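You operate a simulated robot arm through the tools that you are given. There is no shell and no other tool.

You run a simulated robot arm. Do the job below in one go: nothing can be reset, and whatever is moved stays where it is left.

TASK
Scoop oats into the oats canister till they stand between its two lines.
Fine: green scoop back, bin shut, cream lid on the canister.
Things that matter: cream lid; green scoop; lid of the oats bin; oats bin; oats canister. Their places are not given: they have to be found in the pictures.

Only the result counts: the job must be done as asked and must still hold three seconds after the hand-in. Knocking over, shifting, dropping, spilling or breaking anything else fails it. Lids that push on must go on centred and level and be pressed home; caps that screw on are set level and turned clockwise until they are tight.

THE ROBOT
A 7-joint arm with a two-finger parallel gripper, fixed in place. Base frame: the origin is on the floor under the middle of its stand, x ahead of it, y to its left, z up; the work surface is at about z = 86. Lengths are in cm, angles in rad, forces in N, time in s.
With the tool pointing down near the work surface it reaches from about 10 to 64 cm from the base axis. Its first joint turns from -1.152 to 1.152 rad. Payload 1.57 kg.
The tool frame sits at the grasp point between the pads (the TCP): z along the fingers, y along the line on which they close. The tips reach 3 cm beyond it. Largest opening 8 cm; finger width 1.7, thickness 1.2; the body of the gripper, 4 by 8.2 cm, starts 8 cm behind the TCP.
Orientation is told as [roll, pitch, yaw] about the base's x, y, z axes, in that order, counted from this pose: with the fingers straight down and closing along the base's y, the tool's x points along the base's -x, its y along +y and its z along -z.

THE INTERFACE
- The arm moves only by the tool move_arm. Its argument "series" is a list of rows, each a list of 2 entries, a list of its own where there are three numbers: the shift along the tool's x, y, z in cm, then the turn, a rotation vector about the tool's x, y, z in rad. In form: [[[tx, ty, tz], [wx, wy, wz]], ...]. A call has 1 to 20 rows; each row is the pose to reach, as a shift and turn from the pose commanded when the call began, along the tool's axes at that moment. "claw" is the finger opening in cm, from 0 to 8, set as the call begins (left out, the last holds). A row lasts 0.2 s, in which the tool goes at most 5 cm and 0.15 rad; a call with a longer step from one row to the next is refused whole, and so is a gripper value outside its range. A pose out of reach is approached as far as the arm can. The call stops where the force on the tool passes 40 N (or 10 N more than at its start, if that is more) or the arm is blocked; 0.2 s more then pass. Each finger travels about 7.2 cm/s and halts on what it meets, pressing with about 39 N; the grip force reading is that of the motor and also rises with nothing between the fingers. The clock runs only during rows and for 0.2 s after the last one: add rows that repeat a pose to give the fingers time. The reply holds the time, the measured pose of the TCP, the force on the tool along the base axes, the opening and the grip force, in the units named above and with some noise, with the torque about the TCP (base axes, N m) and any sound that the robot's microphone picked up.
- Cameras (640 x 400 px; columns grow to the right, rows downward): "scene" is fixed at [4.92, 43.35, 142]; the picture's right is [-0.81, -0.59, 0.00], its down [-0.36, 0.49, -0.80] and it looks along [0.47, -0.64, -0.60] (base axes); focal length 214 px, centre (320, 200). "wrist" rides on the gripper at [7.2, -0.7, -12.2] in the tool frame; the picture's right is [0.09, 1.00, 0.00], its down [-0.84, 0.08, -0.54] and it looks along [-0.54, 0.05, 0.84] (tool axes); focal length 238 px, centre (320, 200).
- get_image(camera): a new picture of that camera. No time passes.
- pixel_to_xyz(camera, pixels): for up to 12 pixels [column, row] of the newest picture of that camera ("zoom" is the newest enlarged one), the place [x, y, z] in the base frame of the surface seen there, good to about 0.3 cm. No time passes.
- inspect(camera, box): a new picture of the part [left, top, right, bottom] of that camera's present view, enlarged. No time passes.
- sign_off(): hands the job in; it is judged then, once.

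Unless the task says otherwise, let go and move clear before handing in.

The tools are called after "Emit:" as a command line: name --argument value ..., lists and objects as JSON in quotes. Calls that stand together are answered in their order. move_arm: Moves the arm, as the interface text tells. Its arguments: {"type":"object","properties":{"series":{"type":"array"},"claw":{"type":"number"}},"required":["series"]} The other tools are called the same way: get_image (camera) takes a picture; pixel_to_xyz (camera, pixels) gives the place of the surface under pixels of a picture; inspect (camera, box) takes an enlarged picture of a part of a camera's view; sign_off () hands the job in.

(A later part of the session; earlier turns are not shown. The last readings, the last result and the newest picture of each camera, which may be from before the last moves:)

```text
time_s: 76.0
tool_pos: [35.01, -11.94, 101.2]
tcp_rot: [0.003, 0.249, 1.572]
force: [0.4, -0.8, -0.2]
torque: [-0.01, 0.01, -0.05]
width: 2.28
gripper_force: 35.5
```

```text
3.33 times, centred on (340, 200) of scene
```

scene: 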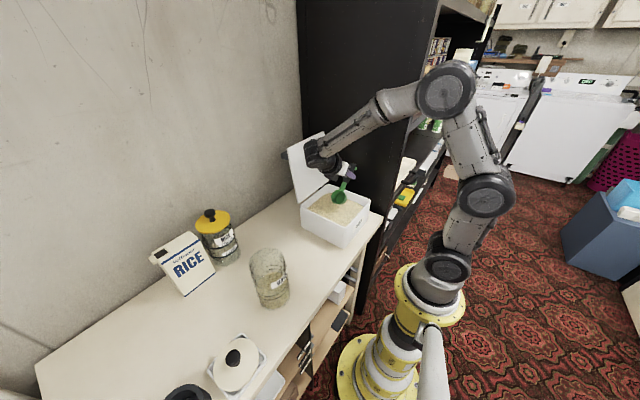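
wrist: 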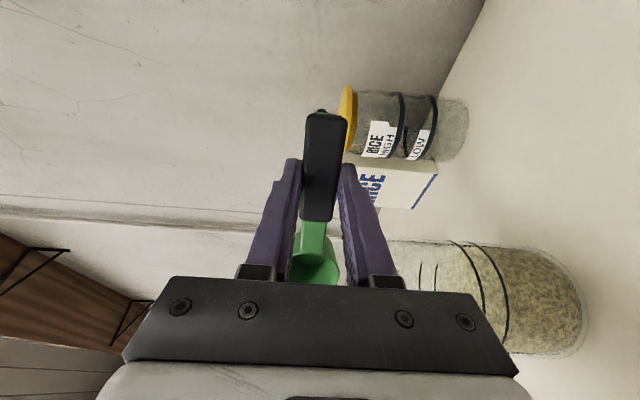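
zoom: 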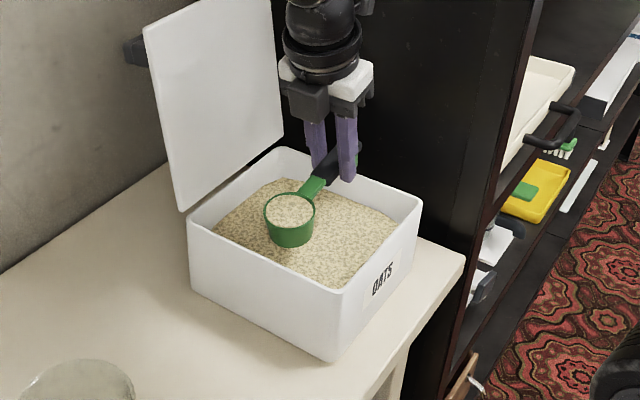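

The third scoop is full. I'll level it while rising.

Emit:
move_arm --series '[[[0.35, 0, -0.6], [0, -0.065, 0]], [[0.7, 0, -1.25], [0, -0.13, 0]], [[1.0, 0, -1.9], [0, -0.19, 0]], [[1.26, 0, -2.6], [0, -0.25, 0]], [[1.26, 0, -2.6], [0, -0.25, 0]]]' --claw 0.5

Emit:
inspect --camera "scene" --box '[290, 160, 370, 240]'

Emit:
inspect --camera "scene" --box '[230, 235, 310, 315]'

```text
time_s: 77.2
tool_pos: [35.07, -12.51, 104.08]
tcp_rot: [0.0, 0.001, 1.571]
force: [0.5, 0.2, -1.0]
torque: [-0.03, 0.0, -0.03]
width: 2.26
gripper_force: 35.4
```

```text
5.00 times, centred on (330, 200) of scene
```

zoom: 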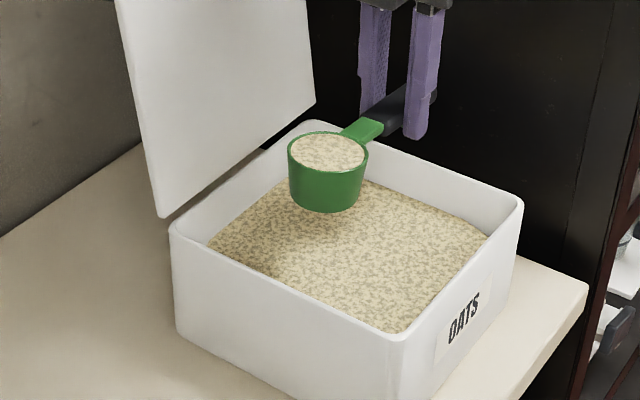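

```text
5.00 times, centred on (270, 275) of scene
```

zoom: 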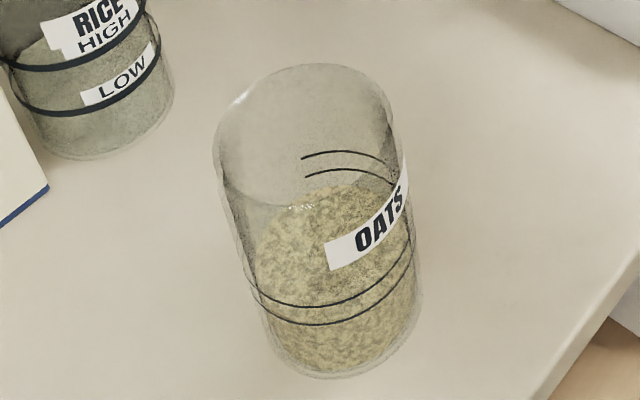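

Scoop three is level-full. Compared with the first picture, the canister's outline has moved about 1 px right and 2 px down, so it's being grazed during tipping. I'll re-measure its rim and the bowl's pose before going there.

Emit:
get_image --camera "scene"

Emit:
pixel_to_xyz --camera "zoom" --pixels '[[310, 64], [280, 70], [340, 66], [235, 105], [230, 110], [213, 150], [375, 95], [390, 120], [300, 206], [296, 207], [250, 190], [404, 160]]'

Emit:
pixel_to_xyz --camera "scene" --pixels '[[323, 190], [340, 191], [332, 186], [331, 195], [332, 190], [332, 200], [345, 182], [326, 193]]'

```text
taken
```

scene: 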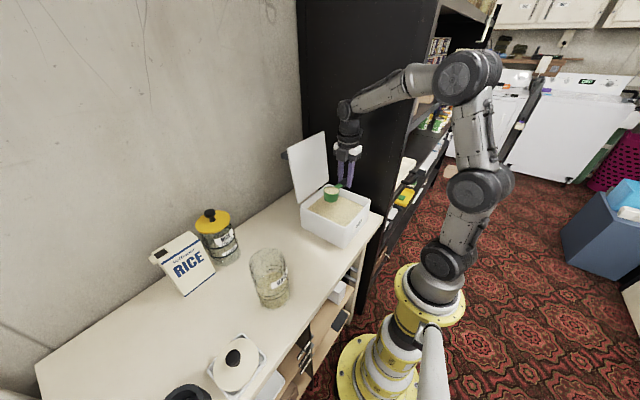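

```text
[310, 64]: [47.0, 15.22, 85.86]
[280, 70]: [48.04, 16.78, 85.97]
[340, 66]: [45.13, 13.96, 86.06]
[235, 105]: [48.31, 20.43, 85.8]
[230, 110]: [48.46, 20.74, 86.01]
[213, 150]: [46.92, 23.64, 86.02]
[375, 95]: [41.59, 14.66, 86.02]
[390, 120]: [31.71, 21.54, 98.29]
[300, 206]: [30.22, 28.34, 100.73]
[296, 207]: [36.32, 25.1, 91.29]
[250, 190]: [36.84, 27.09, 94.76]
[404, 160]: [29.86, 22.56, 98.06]
```

```text
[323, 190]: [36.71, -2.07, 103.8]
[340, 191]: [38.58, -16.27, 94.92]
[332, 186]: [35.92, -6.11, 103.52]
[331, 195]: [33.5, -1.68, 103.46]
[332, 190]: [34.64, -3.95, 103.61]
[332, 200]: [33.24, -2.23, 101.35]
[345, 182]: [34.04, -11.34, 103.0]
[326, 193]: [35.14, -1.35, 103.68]
```

The bowl has crept about 0.08 rad upward in the grip (rim z 103.6 against 102.9 expected), so I'll pitch the tool 0.07 to keep it level. I'll also stay higher over the canister rim (z≈101.2) this time.

Emit:
move_arm --series '[[[0, 0, -0.8], [0, 0.02, 0]], [[0, 0, -2.4], [0, 0.05, 0]], [[0, 0, -4.2], [0, 0.07, 0]], [[-0.6, -0.03, -5.2], [0, 0.07, -0.007]], [[-1.8, -0.1, -5.2], [0.001, 0.07, -0.021]], [[-3.6, -0.2, -5.2], [0.001, 0.07, -0.043]], [[-5.82, -0.32, -5.2], [0.002, 0.07, -0.069]], [[-8.04, -0.44, -5.2], [0.003, 0.07, -0.095]], [[-10.26, -0.56, -5.2], [0.004, 0.07, -0.122]], [[-12.48, -0.68, -5.2], [0.005, 0.07, -0.148]], [[-14.7, -0.8, -5.2], [0.006, 0.07, -0.175]], [[-16.92, -0.92, -5.2], [0.007, 0.07, -0.201]], [[-19.14, -1.04, -5.2], [0.008, 0.07, -0.227]], [[-21.36, -1.16, -5.2], [0.009, 0.07, -0.254]], [[-23.58, -1.28, -5.2], [0.01, 0.07, -0.28]], [[-25.8, -1.4, -5.2], [0.011, 0.07, -0.306]], [[-27.6, -1.5, -5.2], [0.0115, 0.07, -0.328]], [[-28.8, -1.57, -5.2], [0.012, 0.07, -0.342]], [[-29.4, -1.6, -5.2], [0.0122, 0.07, -0.349]], [[-29.4, -1.6, -5.2], [0.0122, 0.07, -0.349]]]' --claw 0.5

Emit:
get_image --camera "scene"

Emit:
inspect --camera "scene" --box '[225, 205, 325, 315]'

Emit:
pixel_to_xyz --camera "scene" --pixels '[[260, 240], [250, 240], [271, 238], [261, 231], [261, 247], [278, 212], [270, 224]]'

```text
time_s: 81.4
tool_pos: [36.63, 16.87, 109.29]
tcp_rot: [-0.001, 0.072, 1.919]
force: [0.2, 0.7, -0.5]
torque: [0.01, 0.0, 0.01]
width: 2.27
gripper_force: 35.4
```

```text
taken
```

scene: 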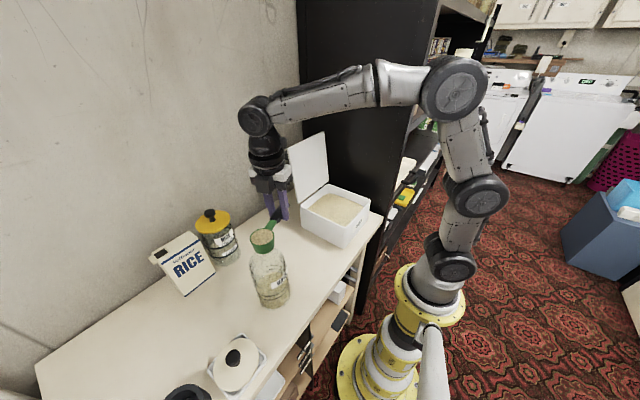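

```text
3.64 times, centred on (275, 260) of scene
```

zoom: 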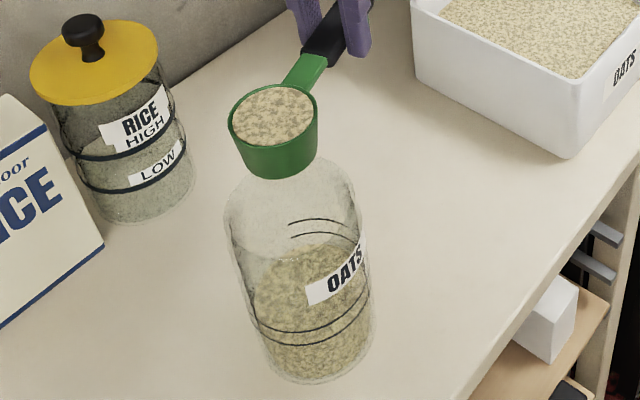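

```text
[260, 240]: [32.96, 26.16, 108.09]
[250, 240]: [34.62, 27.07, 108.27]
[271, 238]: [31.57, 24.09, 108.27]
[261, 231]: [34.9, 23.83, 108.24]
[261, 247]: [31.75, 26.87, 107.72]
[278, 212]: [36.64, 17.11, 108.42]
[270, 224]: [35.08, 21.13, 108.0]
```

The bowl centre is near (33.2, 25.5, 108.1) and the canister centre about (33.0, 26.0). I'll correct by 0.5 cm along the handle and 0.6 cm outward, then tip while staying well above the rim.

Emit:
move_arm --series '[[[-0.25, -0.3, 0], [0, 0, 0]], [[-0.5, -0.6, 0], [0, 0, 0]], [[-0.5, -0.535, 0.07], [0.13, 0, 0]], [[-0.5, -0.471, 0.149], [0.26, 0, 0]], [[-0.5, -0.41, 0.236], [0.39, 0, 0]], [[-0.5, -0.352, 0.331], [0.52, 0, 0]], [[-0.5, -0.297, 0.433], [0.65, 0, 0]], [[-0.5, -0.248, 0.542], [0.78, 0, 0]], [[-0.5, -0.205, 0.657], [0.91, 0, 0]], [[-0.5, -0.169, 0.777], [1.04, 0, 0]], [[-0.5, -0.14, 0.901], [1.17, 0, 0]], [[-0.5, -0.118, 1.028], [1.3, 0, 0]], [[-0.5, -0.105, 1.159], [1.43, 0, 0]], [[-0.5, -0.1, 1.3], [1.57, 0, 0]], [[-0.5, -0.1, 1.3], [1.57, 0, 0]], [[-0.5, -0.1, 1.3], [1.57, 0, 0]], [[-0.5, -0.1, 1.3], [1.57, 0, 0]], [[-0.5, -0.1, 1.3], [1.57, 0, 0]]]' --claw 0.5

Emit:
get_image --camera "scene"

Emit:
get_image --camera "wrist"

Emit:
inspect --camera "scene" --box '[230, 225, 310, 315]'

Emit:
inspect --camera "wrist" --box '[430, 230, 600, 350]'

```text
time_s: 85.2
tool_pos: [36.57, 17.27, 107.83]
tcp_rot: [-1.568, 0.071, 1.919]
force: [-0.4, -0.2, -0.7]
torque: [-0.01, 0.0, 0.01]
width: 2.28
gripper_force: 35.2
out of reach, approached as far as the arm can: row 13
```

```text
taken
```

scene: 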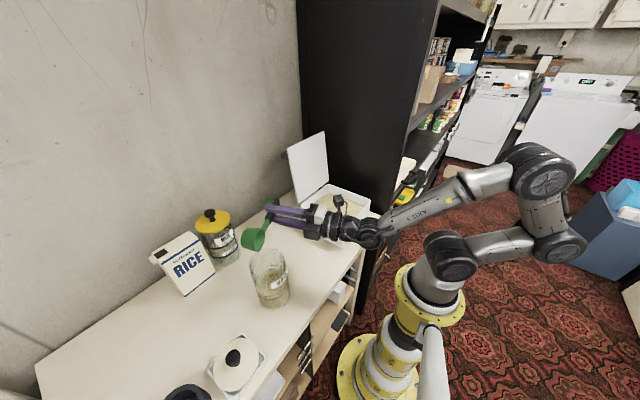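

```text
taken
```

wrist: 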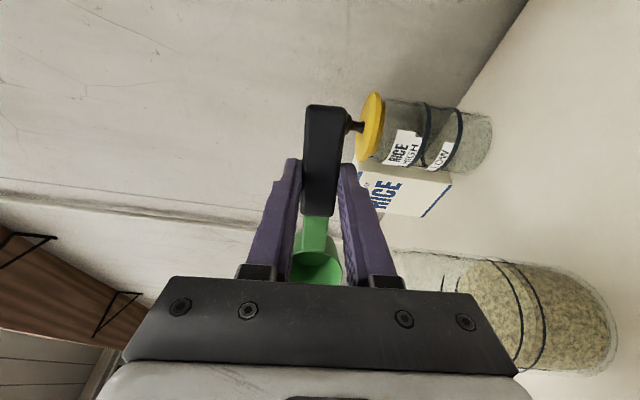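

```text
4.44 times, centred on (270, 270) of scene
```

zoom: 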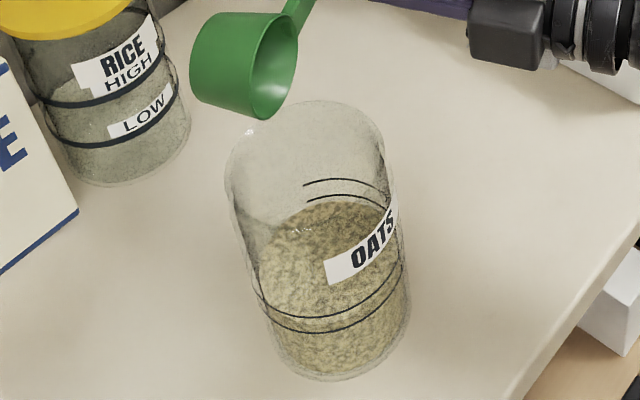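

```text
3.33 times, centred on (515, 290) of wrist
```

zoom: 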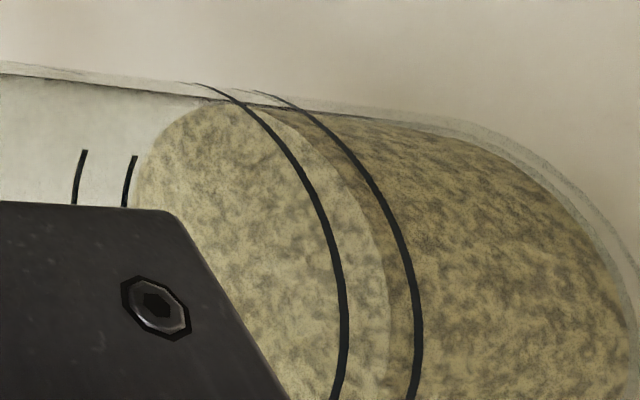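

The oats edge now lies between the lines: in the wrist zoom at row 300 the upper line is at x≈345, the oats at ≈388 and the lower line at ≈412. The canister did not move this time. I'll measure the level.

Emit:
pixel_to_xyz --camera "wrist" --pixels '[[490, 280], [500, 290], [485, 270], [510, 300], [480, 262], [505, 320], [495, 300], [515, 320], [525, 320], [539, 320], [517, 310], [500, 275]]'

Emit:
pixel_to_xyz --camera "scene" --pixels '[[272, 280], [275, 276], [268, 283], [272, 276], [268, 290], [280, 276], [262, 285], [265, 278], [270, 290], [275, 272], [282, 272], [278, 280]]'

```text
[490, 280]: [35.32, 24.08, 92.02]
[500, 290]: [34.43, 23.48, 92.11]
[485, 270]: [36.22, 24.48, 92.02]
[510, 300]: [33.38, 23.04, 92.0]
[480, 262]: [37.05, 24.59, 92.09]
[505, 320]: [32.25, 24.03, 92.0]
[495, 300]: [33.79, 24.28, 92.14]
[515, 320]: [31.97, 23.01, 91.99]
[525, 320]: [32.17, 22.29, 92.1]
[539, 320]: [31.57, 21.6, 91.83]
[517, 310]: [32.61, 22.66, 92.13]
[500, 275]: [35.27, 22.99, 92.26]
```

```text
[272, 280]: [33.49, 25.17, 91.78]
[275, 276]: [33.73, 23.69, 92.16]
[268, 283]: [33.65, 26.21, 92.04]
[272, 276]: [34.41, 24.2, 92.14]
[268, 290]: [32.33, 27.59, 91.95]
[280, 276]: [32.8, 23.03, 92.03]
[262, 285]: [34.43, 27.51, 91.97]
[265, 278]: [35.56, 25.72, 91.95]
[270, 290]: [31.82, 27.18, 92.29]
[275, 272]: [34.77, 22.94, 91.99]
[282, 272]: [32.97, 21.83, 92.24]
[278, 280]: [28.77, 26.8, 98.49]
```

Measured, the oats are at about 92.06, only just above the lower line at about 91.86. I'll zoom in hard on the lines and oats edge to judge the margin.

Emit:
inspect --camera "scene" --box '[252, 258, 292, 308]'

Emit:
inspect --camera "wrist" --box '[440, 255, 560, 345]'

```text
8.00 times, centred on (272, 283) of scene
```

zoom: 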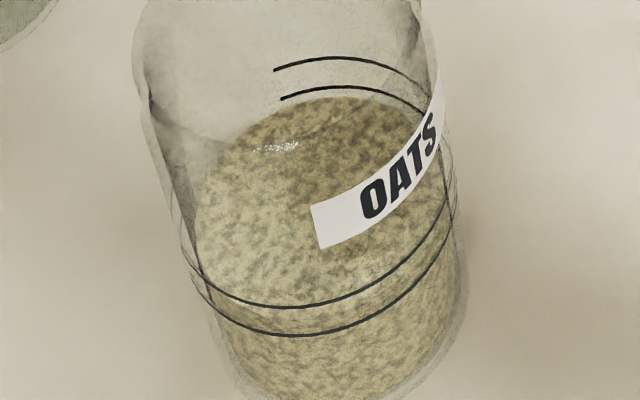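

```text
4.44 times, centred on (500, 300) of wrist
```

zoom: 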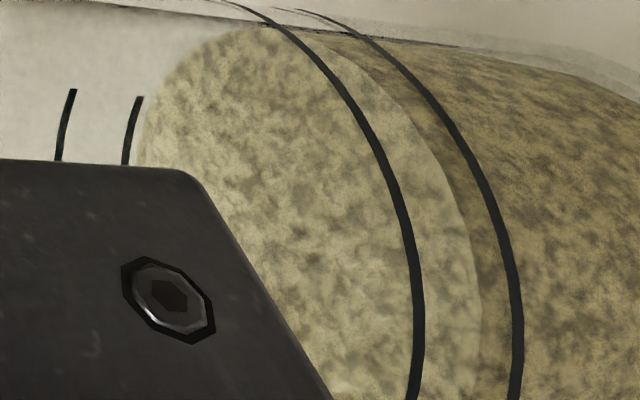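

Allowing for the glass thickness, the front and back edges put the oats only about 0.1 cm above the lower line. A partial scoop of about 60% will centre it. I'll roll back and return to the bin.

Emit:
move_arm --series '[[[0, -0.141, 0.005], [-0.14, 0, 0]], [[0, -0.272, 0.018], [-0.27, 0, 0]], [[0, -0.399, 0.04], [-0.4, 0, 0]], [[0, -0.523, 0.069], [-0.53, 0, 0]], [[0, -0.643, 0.105], [-0.66, 0, 0]], [[0, -0.758, 0.148], [-0.79, 0, 0]], [[0, -0.867, 0.197], [-0.92, 0, 0]], [[0, -0.969, 0.252], [-1.05, 0, 0]], [[0, -1.064, 0.31], [-1.18, 0, 0]], [[0, -1.151, 0.371], [-1.31, 0, 0]], [[0, -1.23, 0.435], [-1.44, 0, 0]], [[0, -1.3, 0.5], [-1.57, 0, 0]], [[0, -1.3, 0.5], [-1.57, 0, 0]]]' --claw 0.5

Emit:
inspect --camera "scene" --box '[225, 205, 325, 315]'

```text
time_s: 88.0
tool_pos: [37.12, 17.52, 109.16]
tcp_rot: [0.003, 0.072, 1.921]
force: [-0.2, -0.3, 0.1]
torque: [-0.01, 0.0, -0.02]
width: 2.26
gripper_force: 35.0
```

```text
3.64 times, centred on (275, 260) of scene
```

zoom: 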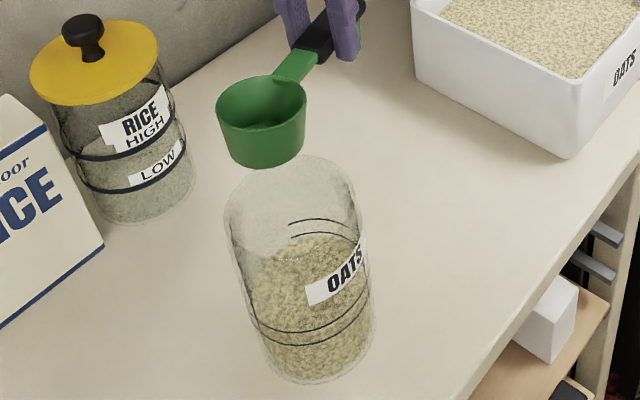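

The canister stayed put and there's no spill. I'm returning to the bin for the partial scoop.

Emit:
move_arm --series '[[[1.52, 0.69, -0.06], [-0.0016, 0, 0.0226]], [[3.98, 1.81, -0.15], [-0.0041, 0, 0.0592]], [[7.02, 3.19, -0.27], [-0.0073, 0, 0.1044]], [[10.07, 4.57, -0.39], [-0.0105, 0, 0.1496]], [[13.11, 5.95, -0.51], [-0.0137, 0, 0.1949]], [[16.15, 7.33, -0.62], [-0.0168, 0, 0.2401]], [[19.2, 8.72, -0.74], [-0.02, 0, 0.2854]], [[21.77, 9.89, -0.84], [-0.0227, 0, 0.3236]], [[23.41, 10.63, -0.905], [-0.0244, 0, 0.348]], [[23.41, 10.63, -0.905], [-0.0244, 0, 0.348]]]' --claw 0.5

Emit:
inspect --camera "scene" --box '[280, 120, 400, 260]'

```text
time_s: 90.2
tool_pos: [35.09, -7.89, 111.6]
tcp_rot: [0.0, 0.07, 1.57]
force: [-0.4, 1.0, 0.1]
torque: [-0.06, 0.0, 0.02]
width: 2.29
gripper_force: 35.0
```

```text
2.86 times, centred on (340, 190) of scene
```

zoom: 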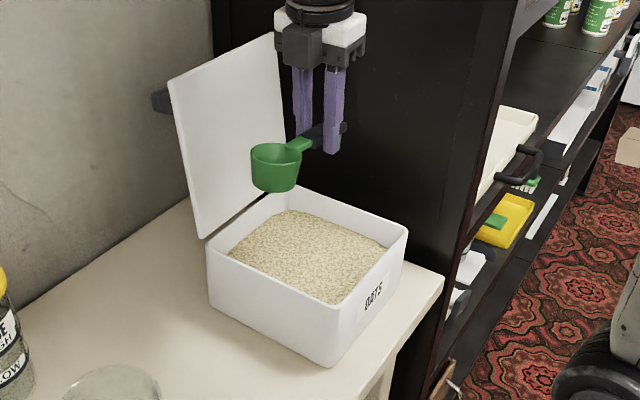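

The bin surface is smooth and the scoop is empty. I'll pitch down again, this time for a shallower pass to get a partial load.

Emit:
move_arm --series '[[[0.64, 0, 0.6], [0, 0.104, 0]], [[1.27, 0, 1.3], [0, 0.208, 0]], [[1.91, 0, 2.1], [0, 0.311, 0]], [[2.55, 0, 3.0], [0, 0.415, 0]], [[3.18, 0, 3.9], [0, 0.519, 0]], [[3.82, 0, 4.9], [0, 0.623, 0]], [[4.45, 0, 5.8], [0, 0.726, 0]], [[5.09, 0, 6.77], [0, 0.83, 0]], [[5.09, 0, 6.77], [0, 0.83, 0]]]' --claw 0.5

Emit:
get_image --camera "scene"

Emit:
pixel_to_xyz --camera "scene" --pixels '[[350, 210], [325, 208], [320, 205], [340, 220], [325, 212], [339, 197]]'

```text
time_s: 92.2
tool_pos: [35.13, -13.55, 105.2]
tcp_rot: [0.001, 0.902, 1.571]
force: [0.1, -0.1, -0.8]
torque: [0.02, -0.03, 0.03]
width: 2.25
gripper_force: 35.4
```

```text
taken
```

scene: 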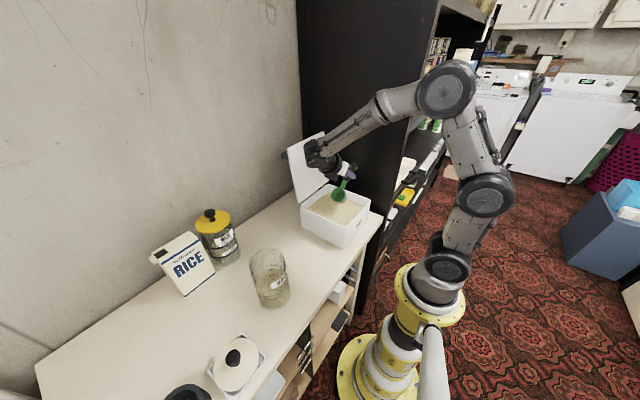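

```text
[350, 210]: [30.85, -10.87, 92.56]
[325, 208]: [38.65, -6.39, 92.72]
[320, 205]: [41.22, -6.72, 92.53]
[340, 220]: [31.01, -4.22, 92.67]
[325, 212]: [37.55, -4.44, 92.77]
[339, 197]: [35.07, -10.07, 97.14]
```

The surface is at z≈92.6. I'll take a shallower sweep, about 0.6 cm higher than the first one, and see how full the bowl comes up.

Emit:
move_arm --series '[[[-2.0, 0, 1.6], [0, 0, 0]], [[-3.2, 0, 2.5], [0, 0, 0]], [[-4.0, 0, 3.17], [0, 0, 0]], [[-4.37, 0, 2.97], [0, -0.02, 0]], [[-4.73, 0, 2.77], [0, -0.04, 0]], [[-5.02, 0, 2.49], [0, -0.06, 0]], [[-5.31, 0, 2.21], [0, -0.08, 0]], [[-5.58, 0, 1.97], [0, -0.1, 0]], [[-5.84, 0, 1.73], [0, -0.12, 0]], [[-6.08, 0, 1.55], [0, -0.15, 0]], [[-6.32, 0, 1.37], [0, -0.18, 0]], [[-6.34, 0, 1.28], [0, -0.23, 0]], [[-6.35, 0, 1.2], [0, -0.28, 0]], [[-6.18, 0, 1.3], [0, -0.34, 0]], [[-6.0, 0, 1.4], [0, -0.4, 0]], [[-5.62, 0, 1.48], [0, -0.46, 0]], [[-5.23, 0, 1.56], [0, -0.52, 0]], [[-4.7, 0, 1.46], [0, -0.585, 0]], [[-4.19, 0, 1.37], [0, -0.65, 0]]]' --claw 0.5

Emit:
inspect --camera "scene" --box '[290, 160, 370, 240]'

```text
time_s: 96.2
tool_pos: [35.06, -12.03, 101.23]
tcp_rot: [0.002, 0.25, 1.573]
force: [0.1, 0.5, -0.5]
torque: [0.02, 0.02, 0.01]
width: 2.29
gripper_force: 35.4
```

```text
5.00 times, centred on (330, 200) of scene
```

zoom: 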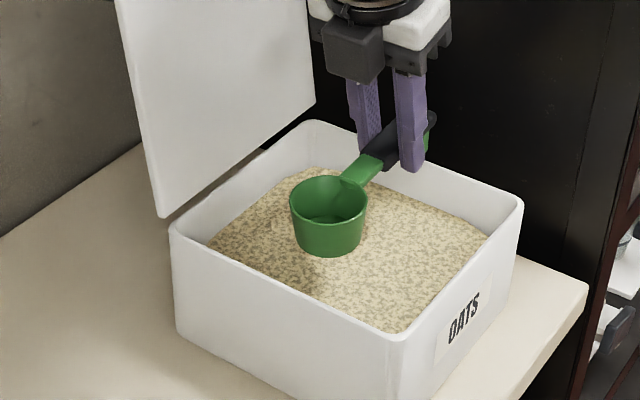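

The bowl came up empty, so this pass was too shallow. I'll check the scoop's attitude in the grip before trying again.

Emit:
get_image --camera "scene"

Emit:
pixel_to_xyz --camera "zoom" --pixels '[[291, 200], [366, 200], [330, 177], [328, 224], [345, 180], [300, 215], [355, 218], [370, 168], [410, 140], [328, 250], [320, 210], [385, 160]]'

```text
taken
```

scene: 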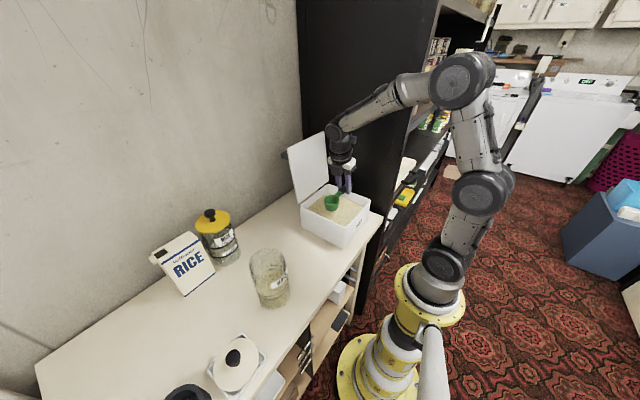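

```text
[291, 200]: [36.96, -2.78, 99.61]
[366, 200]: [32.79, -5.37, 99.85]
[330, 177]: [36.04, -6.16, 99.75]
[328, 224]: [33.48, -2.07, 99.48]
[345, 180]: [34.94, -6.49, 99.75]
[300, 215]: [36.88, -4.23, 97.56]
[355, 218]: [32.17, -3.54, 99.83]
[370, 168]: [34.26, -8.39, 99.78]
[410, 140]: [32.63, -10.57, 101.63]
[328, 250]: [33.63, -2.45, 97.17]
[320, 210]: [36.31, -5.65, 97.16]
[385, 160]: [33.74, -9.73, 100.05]
```

The scoop has slipped to about 0.19 rad bowl-up relative to the tool, so that pass ran too shallow. I'll compensate with more tool pitch (1.05 rad), starting by rising clear.

Emit:
move_arm --series '[[[0.3, 0, -0.9], [0, 0.06, 0]], [[0.6, 0, -1.8], [0, 0.18, 0]], [[0.9, 0, -2.2], [0, 0.31, 0]], [[1.15, 0, -2.5], [0, 0.44, 0]], [[1.4, 0, -2.65], [0, 0.57, 0]], [[1.55, 0, -2.74], [0, 0.69, 0]], [[1.67, 0, -2.74], [0, 0.8, 0]], [[1.67, 0, -2.74], [0, 0.8, 0]]]' --claw 0.5

Emit:
inspect --camera "scene" --box '[280, 140, 400, 260]'

Emit:
pixel_to_xyz --camera "zoom" --pixels '[[310, 200], [330, 190], [318, 215], [300, 190], [338, 200], [335, 160]]'

```text
time_s: 98.0
tool_pos: [35.23, -12.9, 104.17]
tcp_rot: [-0.001, 1.051, 1.572]
force: [0.7, 0.6, -0.1]
torque: [-0.03, 0.03, -0.02]
width: 2.28
gripper_force: 35.7
```

```text
3.33 times, centred on (340, 200) of scene
```

zoom: 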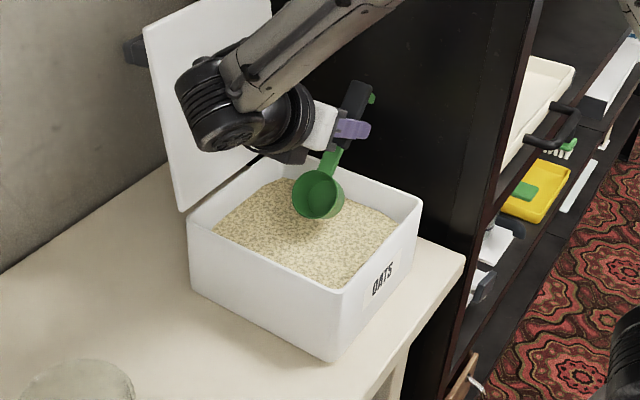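

```text
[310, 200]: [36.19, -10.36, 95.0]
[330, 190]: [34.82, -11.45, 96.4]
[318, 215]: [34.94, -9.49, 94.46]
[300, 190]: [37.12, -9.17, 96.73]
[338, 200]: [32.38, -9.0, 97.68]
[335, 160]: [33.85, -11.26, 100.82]
```

The bowl is posed like the earlier successful passes. I'll run the plunge and sweep with the corrected geometry.

Emit:
move_arm --series '[[[-1.3, 0, 0.75], [0, 0, 0]], [[-2.56, 0, 1.49], [0, 0, 0]], [[-3.7, 0, 2.15], [0, 0, 0]], [[-4.81, 0, 2.78], [0, 0, 0]], [[-5.08, 0, 2.53], [0, -0.02, 0]], [[-5.34, 0, 2.27], [0, -0.04, 0]], [[-5.56, 0, 1.98], [0, -0.06, 0]], [[-5.79, 0, 1.68], [0, -0.08, 0]], [[-5.97, 0, 1.5], [0, -0.11, 0]], [[-6.15, 0, 1.32], [0, -0.14, 0]], [[-6.08, 0, 0.96], [0, -0.16, 0]], [[-6.01, 0, 0.61], [0, -0.18, 0]], [[-5.67, 0, 0.55], [0, -0.27, 0]], [[-5.33, 0, 0.49], [0, -0.36, 0]], [[-4.86, 0, 0.48], [0, -0.42, 0]], [[-4.39, 0, 0.48], [0, -0.48, 0]], [[-3.79, 0, 0.41], [0, -0.545, 0]], [[-3.19, 0, 0.35], [0, -0.61, 0]]]' --claw 0.5

Emit:
inspect --camera "scene" --box '[290, 160, 370, 240]'

Emit:
pixel_to_xyz --camera "zoom" --pixels '[[291, 185], [366, 185], [330, 160], [328, 210], [330, 185], [345, 165], [370, 150], [410, 125]]'

```text
time_s: 101.8
tool_pos: [35.02, -11.44, 101.36]
tcp_rot: [0.0, 0.439, 1.573]
force: [-0.7, -0.4, 0.4]
torque: [-0.07, -0.01, 0.06]
width: 2.28
gripper_force: 35.6
```

```text
5.00 times, centred on (330, 200) of scene
```

zoom: 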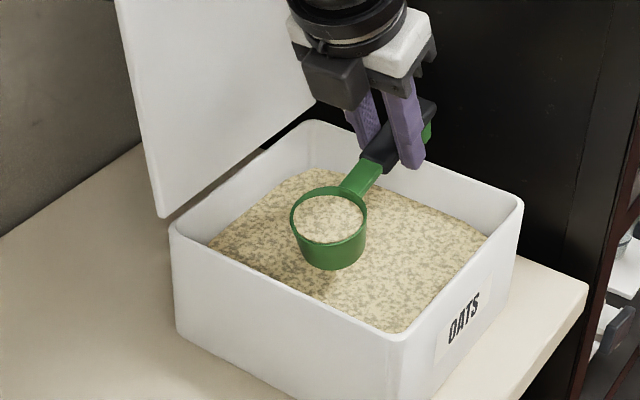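

```text
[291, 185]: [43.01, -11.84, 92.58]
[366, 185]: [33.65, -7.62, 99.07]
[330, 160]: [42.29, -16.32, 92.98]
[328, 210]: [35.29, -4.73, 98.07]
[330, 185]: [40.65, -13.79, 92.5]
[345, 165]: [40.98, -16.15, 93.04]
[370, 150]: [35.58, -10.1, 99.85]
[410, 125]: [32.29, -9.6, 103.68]
```

This time the bowl came up with a partial-looking load, its surface slightly below the rim. I'll level it and see how full it is.

Emit:
move_arm --series '[[[0.45, 0, -0.53], [0, -0.065, 0]], [[0.9, 0, -1.06], [0, -0.13, 0]], [[1.3, 0, -1.7], [0, -0.19, 0]], [[1.71, 0, -2.31], [0, -0.25, 0]], [[1.71, 0, -2.31], [0, -0.25, 0]]]' --claw 0.5

Emit:
get_image --camera "scene"

Emit:
inspect --camera "scene" --box '[305, 165, 355, 215]'

Emit:
get_image --camera "wrist"

```text
time_s: 103.0
tool_pos: [35.07, -12.17, 104.17]
tcp_rot: [0.0, 0.191, 1.57]
force: [0.0, -0.3, -0.5]
torque: [0.01, 0.01, 0.0]
width: 2.26
gripper_force: 35.3
```

```text
taken
```

scene: 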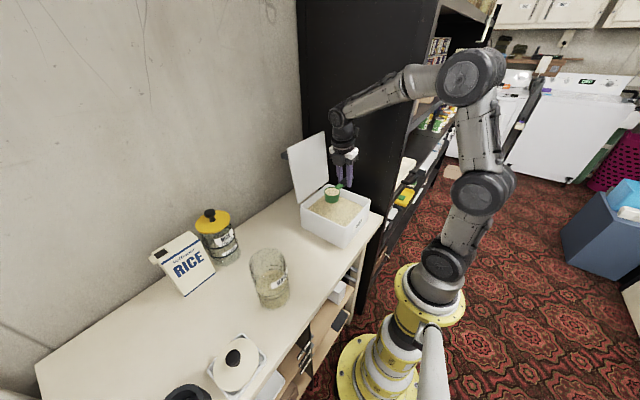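

```text
8.00 times, centred on (330, 190) of scene
```

zoom: 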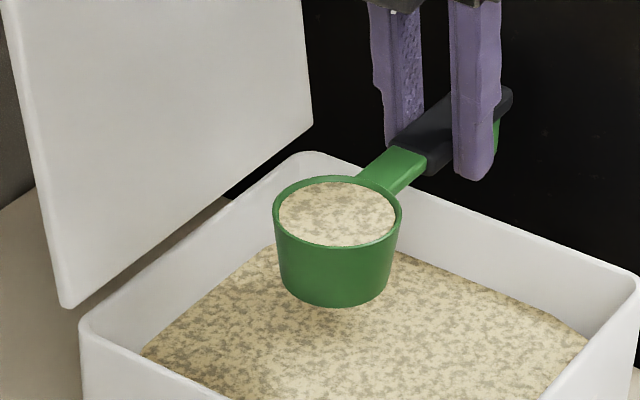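

```text
taken
```

wrist: 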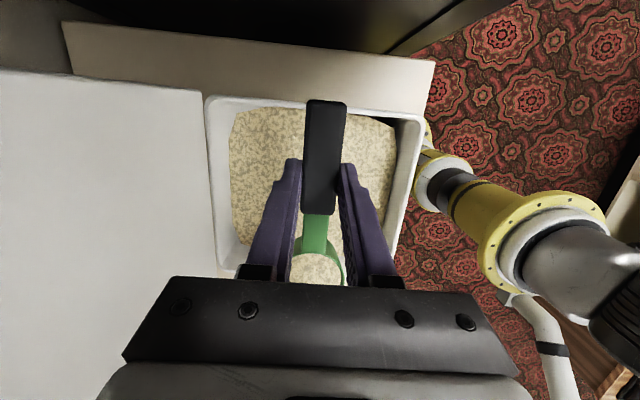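

The bowl is level and nearly full. I'll measure the oats surface against the bowl rim.

Emit:
pixel_to_xyz --camera "zoom" --pixels '[[338, 212], [320, 205], [355, 215], [340, 200], [276, 208], [400, 208], [338, 179], [338, 248], [338, 225], [338, 190], [380, 165], [420, 130]]'

```text
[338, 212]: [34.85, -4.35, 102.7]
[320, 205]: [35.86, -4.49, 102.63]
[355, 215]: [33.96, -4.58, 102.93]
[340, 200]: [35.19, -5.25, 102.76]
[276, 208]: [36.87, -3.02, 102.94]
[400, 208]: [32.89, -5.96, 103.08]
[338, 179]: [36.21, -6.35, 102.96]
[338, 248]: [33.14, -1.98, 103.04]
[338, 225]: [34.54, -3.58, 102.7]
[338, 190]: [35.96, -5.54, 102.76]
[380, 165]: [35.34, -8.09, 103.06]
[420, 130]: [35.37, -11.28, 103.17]
```

The bowl is about 90% full (surface 102.7, rim 103.0), which should bring the canister near the middle of its lines. I'll carry it over, level, allowing for the scoop's new seat in the grip: bowl 7.9 cm ahead, tool pitched 0.19.

Emit:
move_arm --series '[[[0.151, 0, -0.786], [0, 0, 0]], [[0.453, 0, -2.357], [0, 0, 0]], [[0.793, 0, -4.124], [0, 0, 0]], [[0.35, -0.01, -5.157], [0.0013, 0, -0.0069]], [[-0.877, -0.04, -5.393], [0.004, 0, -0.0209]], [[-2.733, -0.08, -5.75], [0.008, 0, -0.0418]], [[-5.011, -0.12, -6.188], [0.013, 0, -0.0679]], [[-7.29, -0.17, -6.627], [0.018, 0, -0.0936]], [[-9.568, -0.22, -7.065], [0.023, 0, -0.1196]], [[-11.846, -0.27, -7.503], [0.0279, 0, -0.1453]], [[-14.124, -0.32, -7.941], [0.033, 0, -0.1714]], [[-16.412, -0.36, -8.382], [0.038, 0, -0.1974]], [[-18.691, -0.41, -8.82], [0.0429, 0, -0.2231]], [[-20.969, -0.46, -9.258], [0.0479, 0, -0.2491]], [[-23.247, -0.51, -9.696], [0.0529, 0, -0.2748]], [[-25.525, -0.55, -10.135], [0.0579, 0, -0.3009]], [[-27.381, -0.59, -10.492], [0.0619, 0, -0.3218]], [[-28.609, -0.62, -10.728], [0.0646, 0, -0.3358]], [[-29.228, -0.63, -10.847], [0.0659, 0, -0.3427]], [[-29.228, -0.63, -10.847], [0.0659, 0, -0.3427]]]' --claw 0.5

Emit:
get_image --camera "scene"

Emit:
inspect --camera "scene" --box '[225, 205, 325, 315]'

Emit:
pixel_to_xyz --camera "scene" --pixels '[[260, 240], [250, 240], [271, 238], [261, 231], [261, 247], [278, 212], [270, 224]]'

```text
time_s: 107.2
tool_pos: [35.61, 18.51, 109.2]
tcp_rot: [0.002, 0.192, 1.921]
force: [-0.1, 0.0, -0.8]
torque: [-0.05, -0.01, -0.01]
width: 2.28
gripper_force: 35.2
```

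```text
taken
```

scene: 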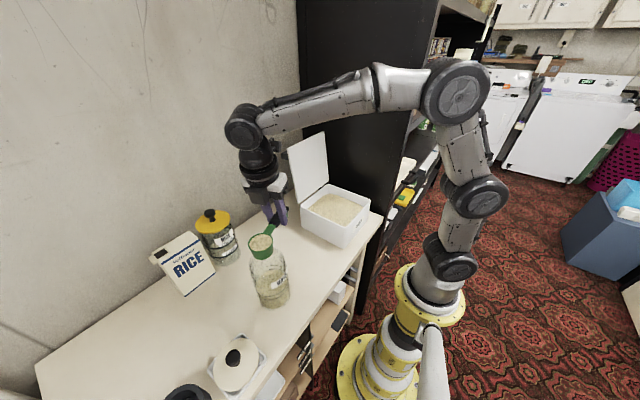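

```text
3.64 times, centred on (275, 260) of scene
```

zoom: 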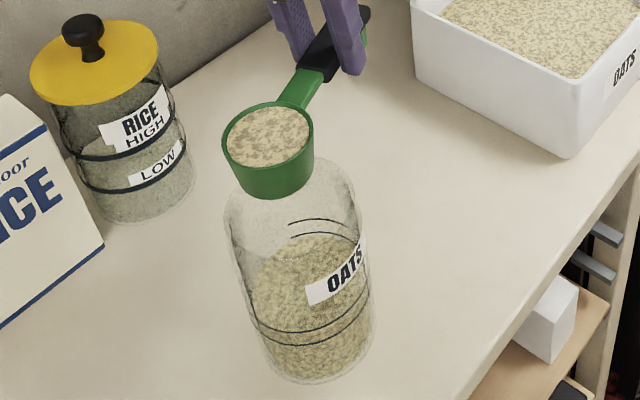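

```text
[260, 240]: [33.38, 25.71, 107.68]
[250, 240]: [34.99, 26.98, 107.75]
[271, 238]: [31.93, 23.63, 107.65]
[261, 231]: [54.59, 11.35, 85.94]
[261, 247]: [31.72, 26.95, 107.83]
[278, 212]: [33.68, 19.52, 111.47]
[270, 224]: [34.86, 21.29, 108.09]
```

The bowl is centred over the mouth (about 0.2 cm off) and the load is intact. I'll tip it while staying high, turning about the scoop's own level axis.

Emit:
move_arm --series '[[[0, -0.3, 0], [0, 0, 0]], [[0, -0.6, 0], [0, 0, 0]], [[-0.011, -0.448, 0.059], [0.1277, 0, 0.0246]], [[-0.026, -0.299, 0.136], [0.2553, 0, 0.0491]], [[-0.045, -0.155, 0.233], [0.383, 0, 0.0737]], [[-0.067, -0.019, 0.348], [0.5106, 0, 0.0982]], [[-0.092, 0.108, 0.478], [0.6383, 0, 0.1228]], [[-0.12, 0.223, 0.625], [0.766, 0, 0.1473]], [[-0.151, 0.324, 0.786], [0.8936, 0, 0.1719]], [[-0.184, 0.409, 0.957], [1.0213, 0, 0.1965]], [[-0.219, 0.477, 1.14], [1.149, 0, 0.221]], [[-0.256, 0.527, 1.33], [1.2766, 0, 0.2456]], [[-0.293, 0.558, 1.524], [1.4043, 0, 0.2701]], [[-0.334, 0.57, 1.738], [1.5417, 0, 0.2966]], [[-0.334, 0.57, 1.738], [1.5417, 0, 0.2966]], [[-0.334, 0.57, 1.738], [1.5417, 0, 0.2966]], [[-0.334, 0.57, 1.738], [1.5417, 0, 0.2966]], [[-0.334, 0.57, 1.738], [1.5417, 0, 0.2966]]]' --claw 0.5

Emit:
get_image --camera "scene"

Emit:
get_image --camera "wrist"

Emit:
inspect --camera "scene" --box '[230, 225, 310, 315]'

Emit:
inspect --camera "wrist" --box '[440, 230, 600, 350]'

```text
time_s: 111.0
tool_pos: [35.23, 18.2, 107.52]
tcp_rot: [-1.568, 0.0, 1.731]
force: [-0.6, 0.5, -0.9]
torque: [-0.05, 0.0, -0.02]
width: 2.26
gripper_force: 35.3
```

```text
taken
```

scene: 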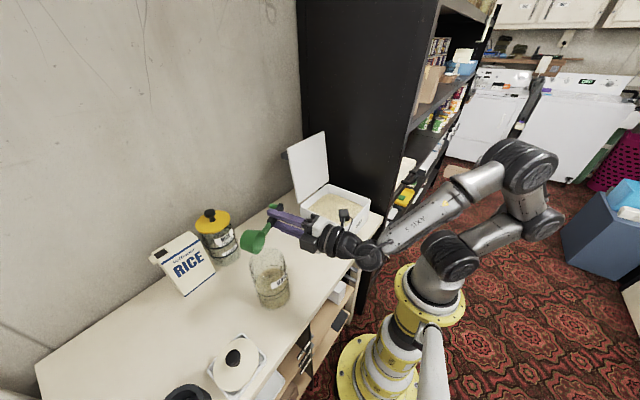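

```text
taken
```

wrist: 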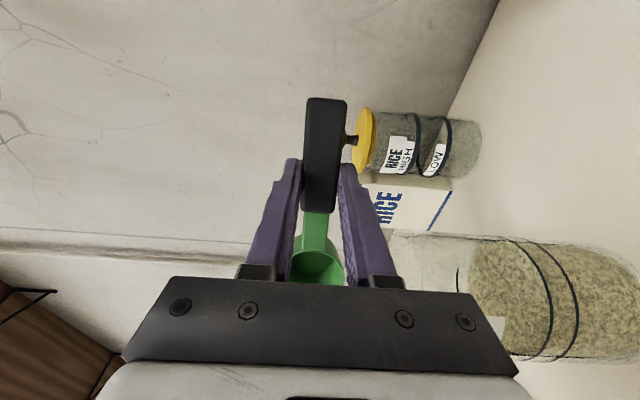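

```text
4.44 times, centred on (270, 270) of scene
```

zoom: 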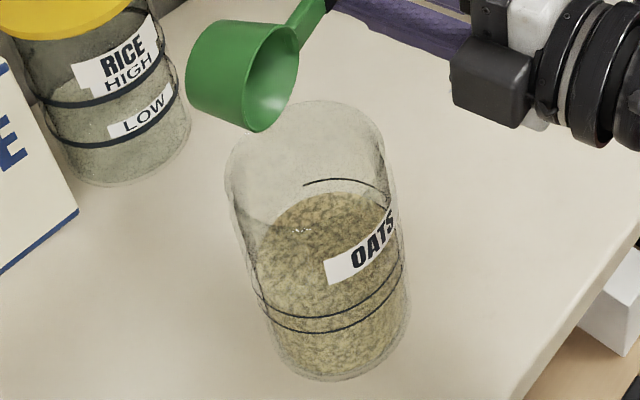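

```text
3.33 times, centred on (520, 290) of wrist
```

zoom: 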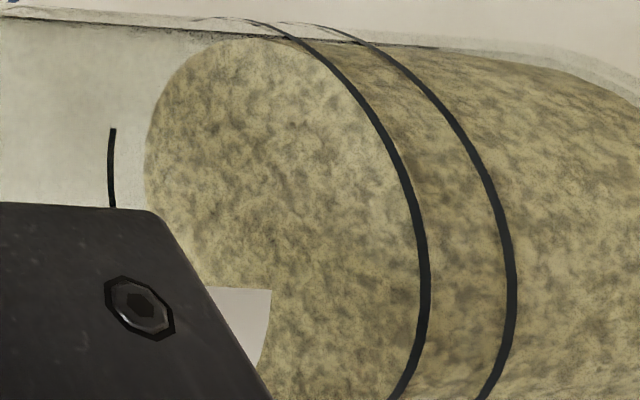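

The bowl is empty. The lower line's back arc is now covered, while the upper one (zoom row 183) is still clear above the oats edge (row 192). I'll measure to confirm.

Emit:
pixel_to_xyz --camera "wrist" --pixels '[[490, 280], [500, 290], [485, 270], [510, 300], [490, 255], [525, 310], [515, 280], [535, 290], [500, 262], [549, 300], [575, 300], [530, 270]]'

Emit:
pixel_to_xyz --camera "scene" --pixels '[[272, 280], [275, 276], [268, 283], [272, 276], [268, 290], [280, 276], [262, 285], [265, 278], [270, 290], [275, 272], [282, 272], [270, 272]]'

```text
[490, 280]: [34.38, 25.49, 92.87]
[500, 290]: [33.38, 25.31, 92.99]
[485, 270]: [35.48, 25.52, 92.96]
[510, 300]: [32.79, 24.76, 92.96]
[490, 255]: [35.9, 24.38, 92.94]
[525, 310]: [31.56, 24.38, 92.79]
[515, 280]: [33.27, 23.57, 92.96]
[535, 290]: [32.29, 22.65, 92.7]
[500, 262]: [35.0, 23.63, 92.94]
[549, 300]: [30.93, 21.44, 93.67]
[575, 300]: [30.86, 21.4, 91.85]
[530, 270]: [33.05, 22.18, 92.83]
```

```text
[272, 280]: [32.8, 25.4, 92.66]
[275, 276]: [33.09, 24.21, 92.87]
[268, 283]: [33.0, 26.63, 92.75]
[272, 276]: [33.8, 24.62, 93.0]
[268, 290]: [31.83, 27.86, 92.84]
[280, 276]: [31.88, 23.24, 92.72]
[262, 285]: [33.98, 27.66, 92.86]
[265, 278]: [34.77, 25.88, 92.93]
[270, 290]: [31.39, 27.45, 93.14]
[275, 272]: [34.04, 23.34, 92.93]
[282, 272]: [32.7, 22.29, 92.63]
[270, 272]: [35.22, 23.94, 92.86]
```

The oats stand at z≈92.87, with the lines measured at 91.85 and 93.67, so the level is essentially centred. I'll roll the scoop back to level.

Emit:
move_arm --series '[[[-0.002, -0.218, 0.012], [-0.1375, 0, -0.0264]], [[-0.008, -0.416, 0.042], [-0.2651, 0, -0.051]], [[-0.018, -0.609, 0.091], [-0.3928, 0, -0.0756]], [[-0.03, -0.795, 0.158], [-0.5205, 0, -0.1001]], [[-0.046, -0.97, 0.242], [-0.6481, 0, -0.1247]], [[-0.066, -1.134, 0.341], [-0.7758, 0, -0.1492]], [[-0.087, -1.283, 0.454], [-0.9034, 0, -0.1738]], [[-0.111, -1.416, 0.578], [-1.0311, 0, -0.1983]], [[-0.137, -1.533, 0.712], [-1.1588, 0, -0.2229]], [[-0.164, -1.632, 0.853], [-1.2864, 0, -0.2475]], [[-0.192, -1.71, 1.0], [-1.4141, 0, -0.272]], [[-0.221, -1.77, 1.149], [-1.5417, 0, -0.2966]], [[-0.221, -1.77, 1.149], [-1.5417, 0, -0.2966]]]' --claw 0.5

Emit:
get_image --camera "scene"

Emit:
inspect --camera "scene" --box '[225, 205, 325, 315]'

```text
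time_s: 113.8
tool_pos: [36.18, 18.76, 109.13]
tcp_rot: [0.004, 0.19, 1.922]
force: [-0.9, -0.3, -1.0]
torque: [-0.02, -0.05, -0.04]
width: 2.25
gripper_force: 35.3
```

```text
taken
```

scene: 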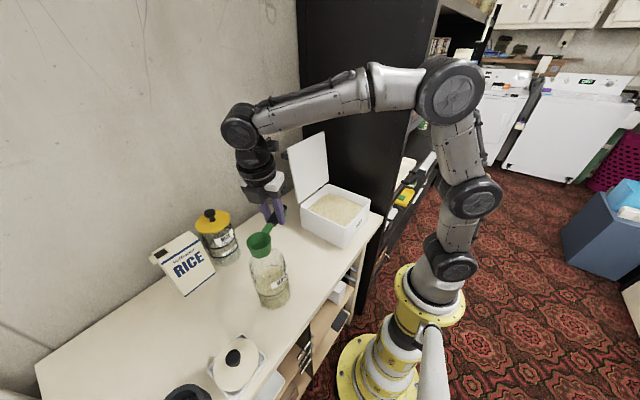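

```text
3.64 times, centred on (275, 260) of scene
```

zoom: 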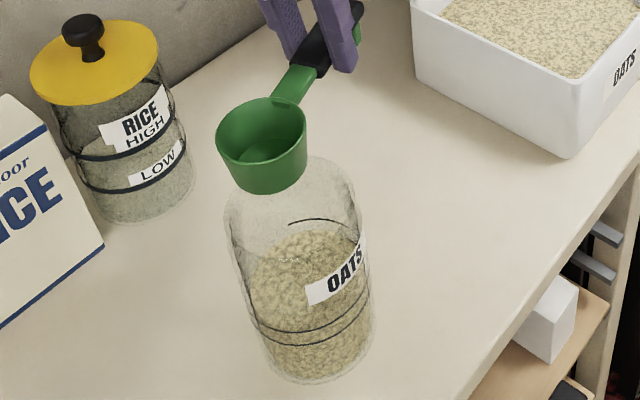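

The empty scoop is level and nothing was spilled. I'll swing it back to its original heading above its resting place (bowl at about (42.65, 10.6)).

Emit:
move_arm --series '[[[0.475, 0.285, 0.091], [-0.0267, 0, 0.1386]], [[0.95, 0.57, 0.183], [-0.0533, 0, 0.2772]], [[1.425, 0.855, 0.274], [-0.08, 0, 0.4158]], [[1.9, 1.14, 0.365], [-0.1067, 0, 0.5544]], [[2.374, 1.426, 0.457], [-0.1333, 0, 0.693]], [[2.849, 1.711, 0.548], [-0.16, 0, 0.8316]], [[3.324, 1.996, 0.64], [-0.1867, 0, 0.9702]], [[3.799, 2.281, 0.731], [-0.2133, 0, 1.1088]], [[4.274, 2.566, 0.822], [-0.24, 0, 1.2474]], [[4.749, 2.851, 0.914], [-0.2666, 0, 1.386]], [[5.223, 3.137, 1.005], [-0.2933, 0, 1.5246]], [[5.698, 3.422, 1.096], [-0.32, 0, 1.6632]], [[6.173, 3.707, 1.188], [-0.3466, 0, 1.8018]], [[6.648, 3.992, 1.279], [-0.3733, 0, 1.9404]], [[6.648, 3.992, 1.279], [-0.3733, 0, 1.9404]]]' --claw 0.5

Emit:
get_image --camera "scene"

Emit:
get_image --camera "wrist"

```text
time_s: 117.0
tool_pos: [34.87, 11.06, 109.35]
tcp_rot: [-0.003, 0.191, -0.057]
force: [-0.1, 0.1, -0.1]
torque: [-0.02, 0.01, 0.01]
width: 2.27
gripper_force: 35.4
```

```text
taken
```

scene: 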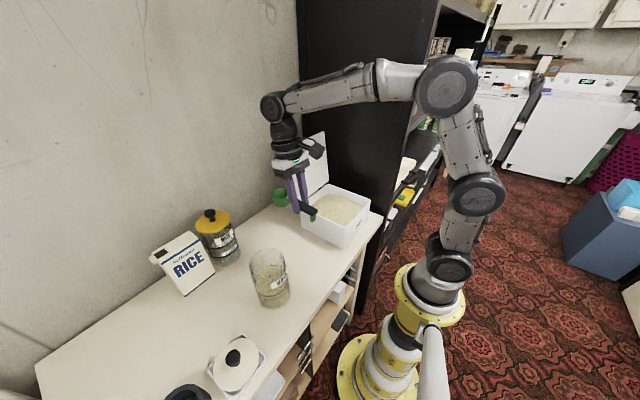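

```text
taken
```

wrist: 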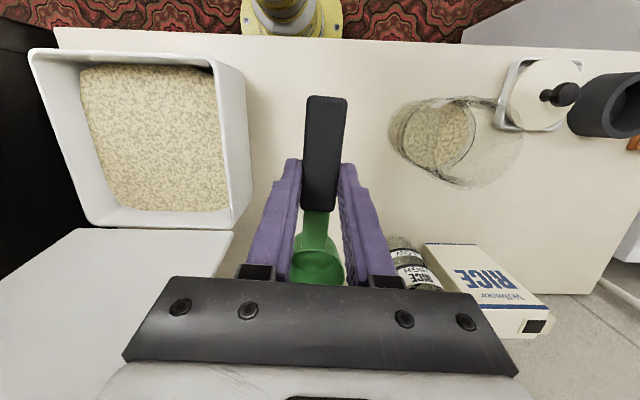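

The scoop is above its spot, clear of the bin and canister. I'll lower to about z 96 and check levelness there.

Emit:
move_arm --series '[[[-0.5, 0, 2.6], [0, 0, 0]], [[-1.2, 0, 6.2], [0, 0, 0]], [[-1.9, 0, 9.8], [0, 0, 0]], [[-2.46, 0, 12.77], [0, 0, 0]], [[-2.46, 0, 12.77], [0, 0, 0]]]' --claw 0.5

Emit:
get_image --camera "scene"

Emit:
inspect --camera "scene" --box '[265, 200, 335, 270]'

```text
time_s: 118.2
tool_pos: [34.79, 11.12, 96.15]
tcp_rot: [-0.003, 0.191, -0.056]
force: [-0.2, -0.2, -0.5]
torque: [0.03, 0.0, 0.02]
width: 2.26
gripper_force: 35.7
```

```text
taken
```

scene: 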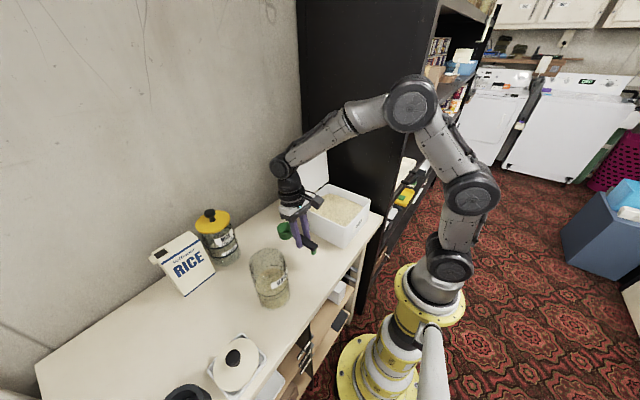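

```text
5.71 times, centred on (300, 235) of scene
```

zoom: 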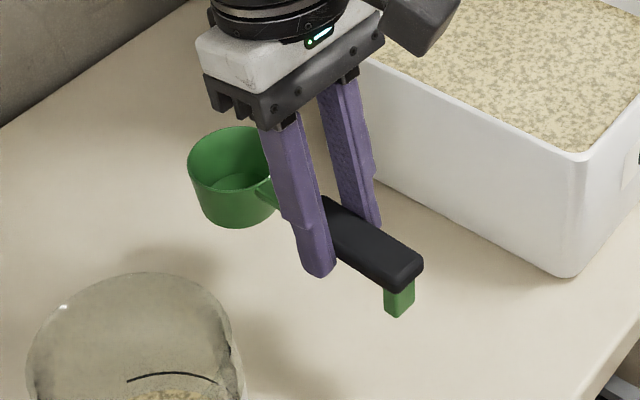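

Emit:
pixel_to_xyz --camera "zoom" --pixels '[[195, 150], [225, 128], [220, 192], [255, 130], [340, 210], [410, 265], [370, 235], [400, 305], [350, 225], [235, 220], [385, 250], [330, 205]]'

Emit:
get_image --camera "wrist"

```text
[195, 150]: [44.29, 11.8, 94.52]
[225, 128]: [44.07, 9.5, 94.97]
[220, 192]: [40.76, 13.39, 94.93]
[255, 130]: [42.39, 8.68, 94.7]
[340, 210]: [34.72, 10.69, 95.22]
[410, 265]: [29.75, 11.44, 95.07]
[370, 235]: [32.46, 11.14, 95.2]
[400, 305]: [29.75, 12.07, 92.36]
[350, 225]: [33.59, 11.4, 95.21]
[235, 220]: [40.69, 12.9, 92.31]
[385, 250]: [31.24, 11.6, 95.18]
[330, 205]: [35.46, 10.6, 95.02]
```

```text
taken
```

wrist: 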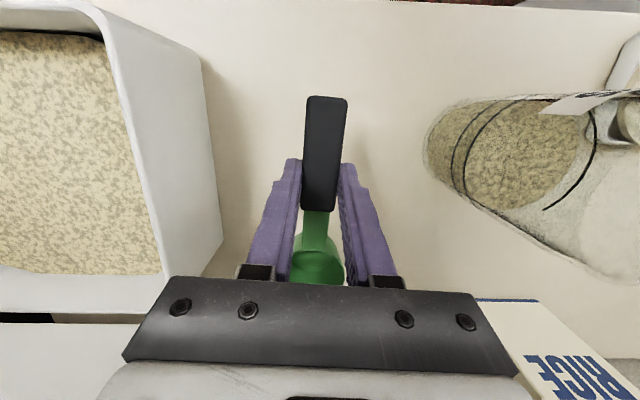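

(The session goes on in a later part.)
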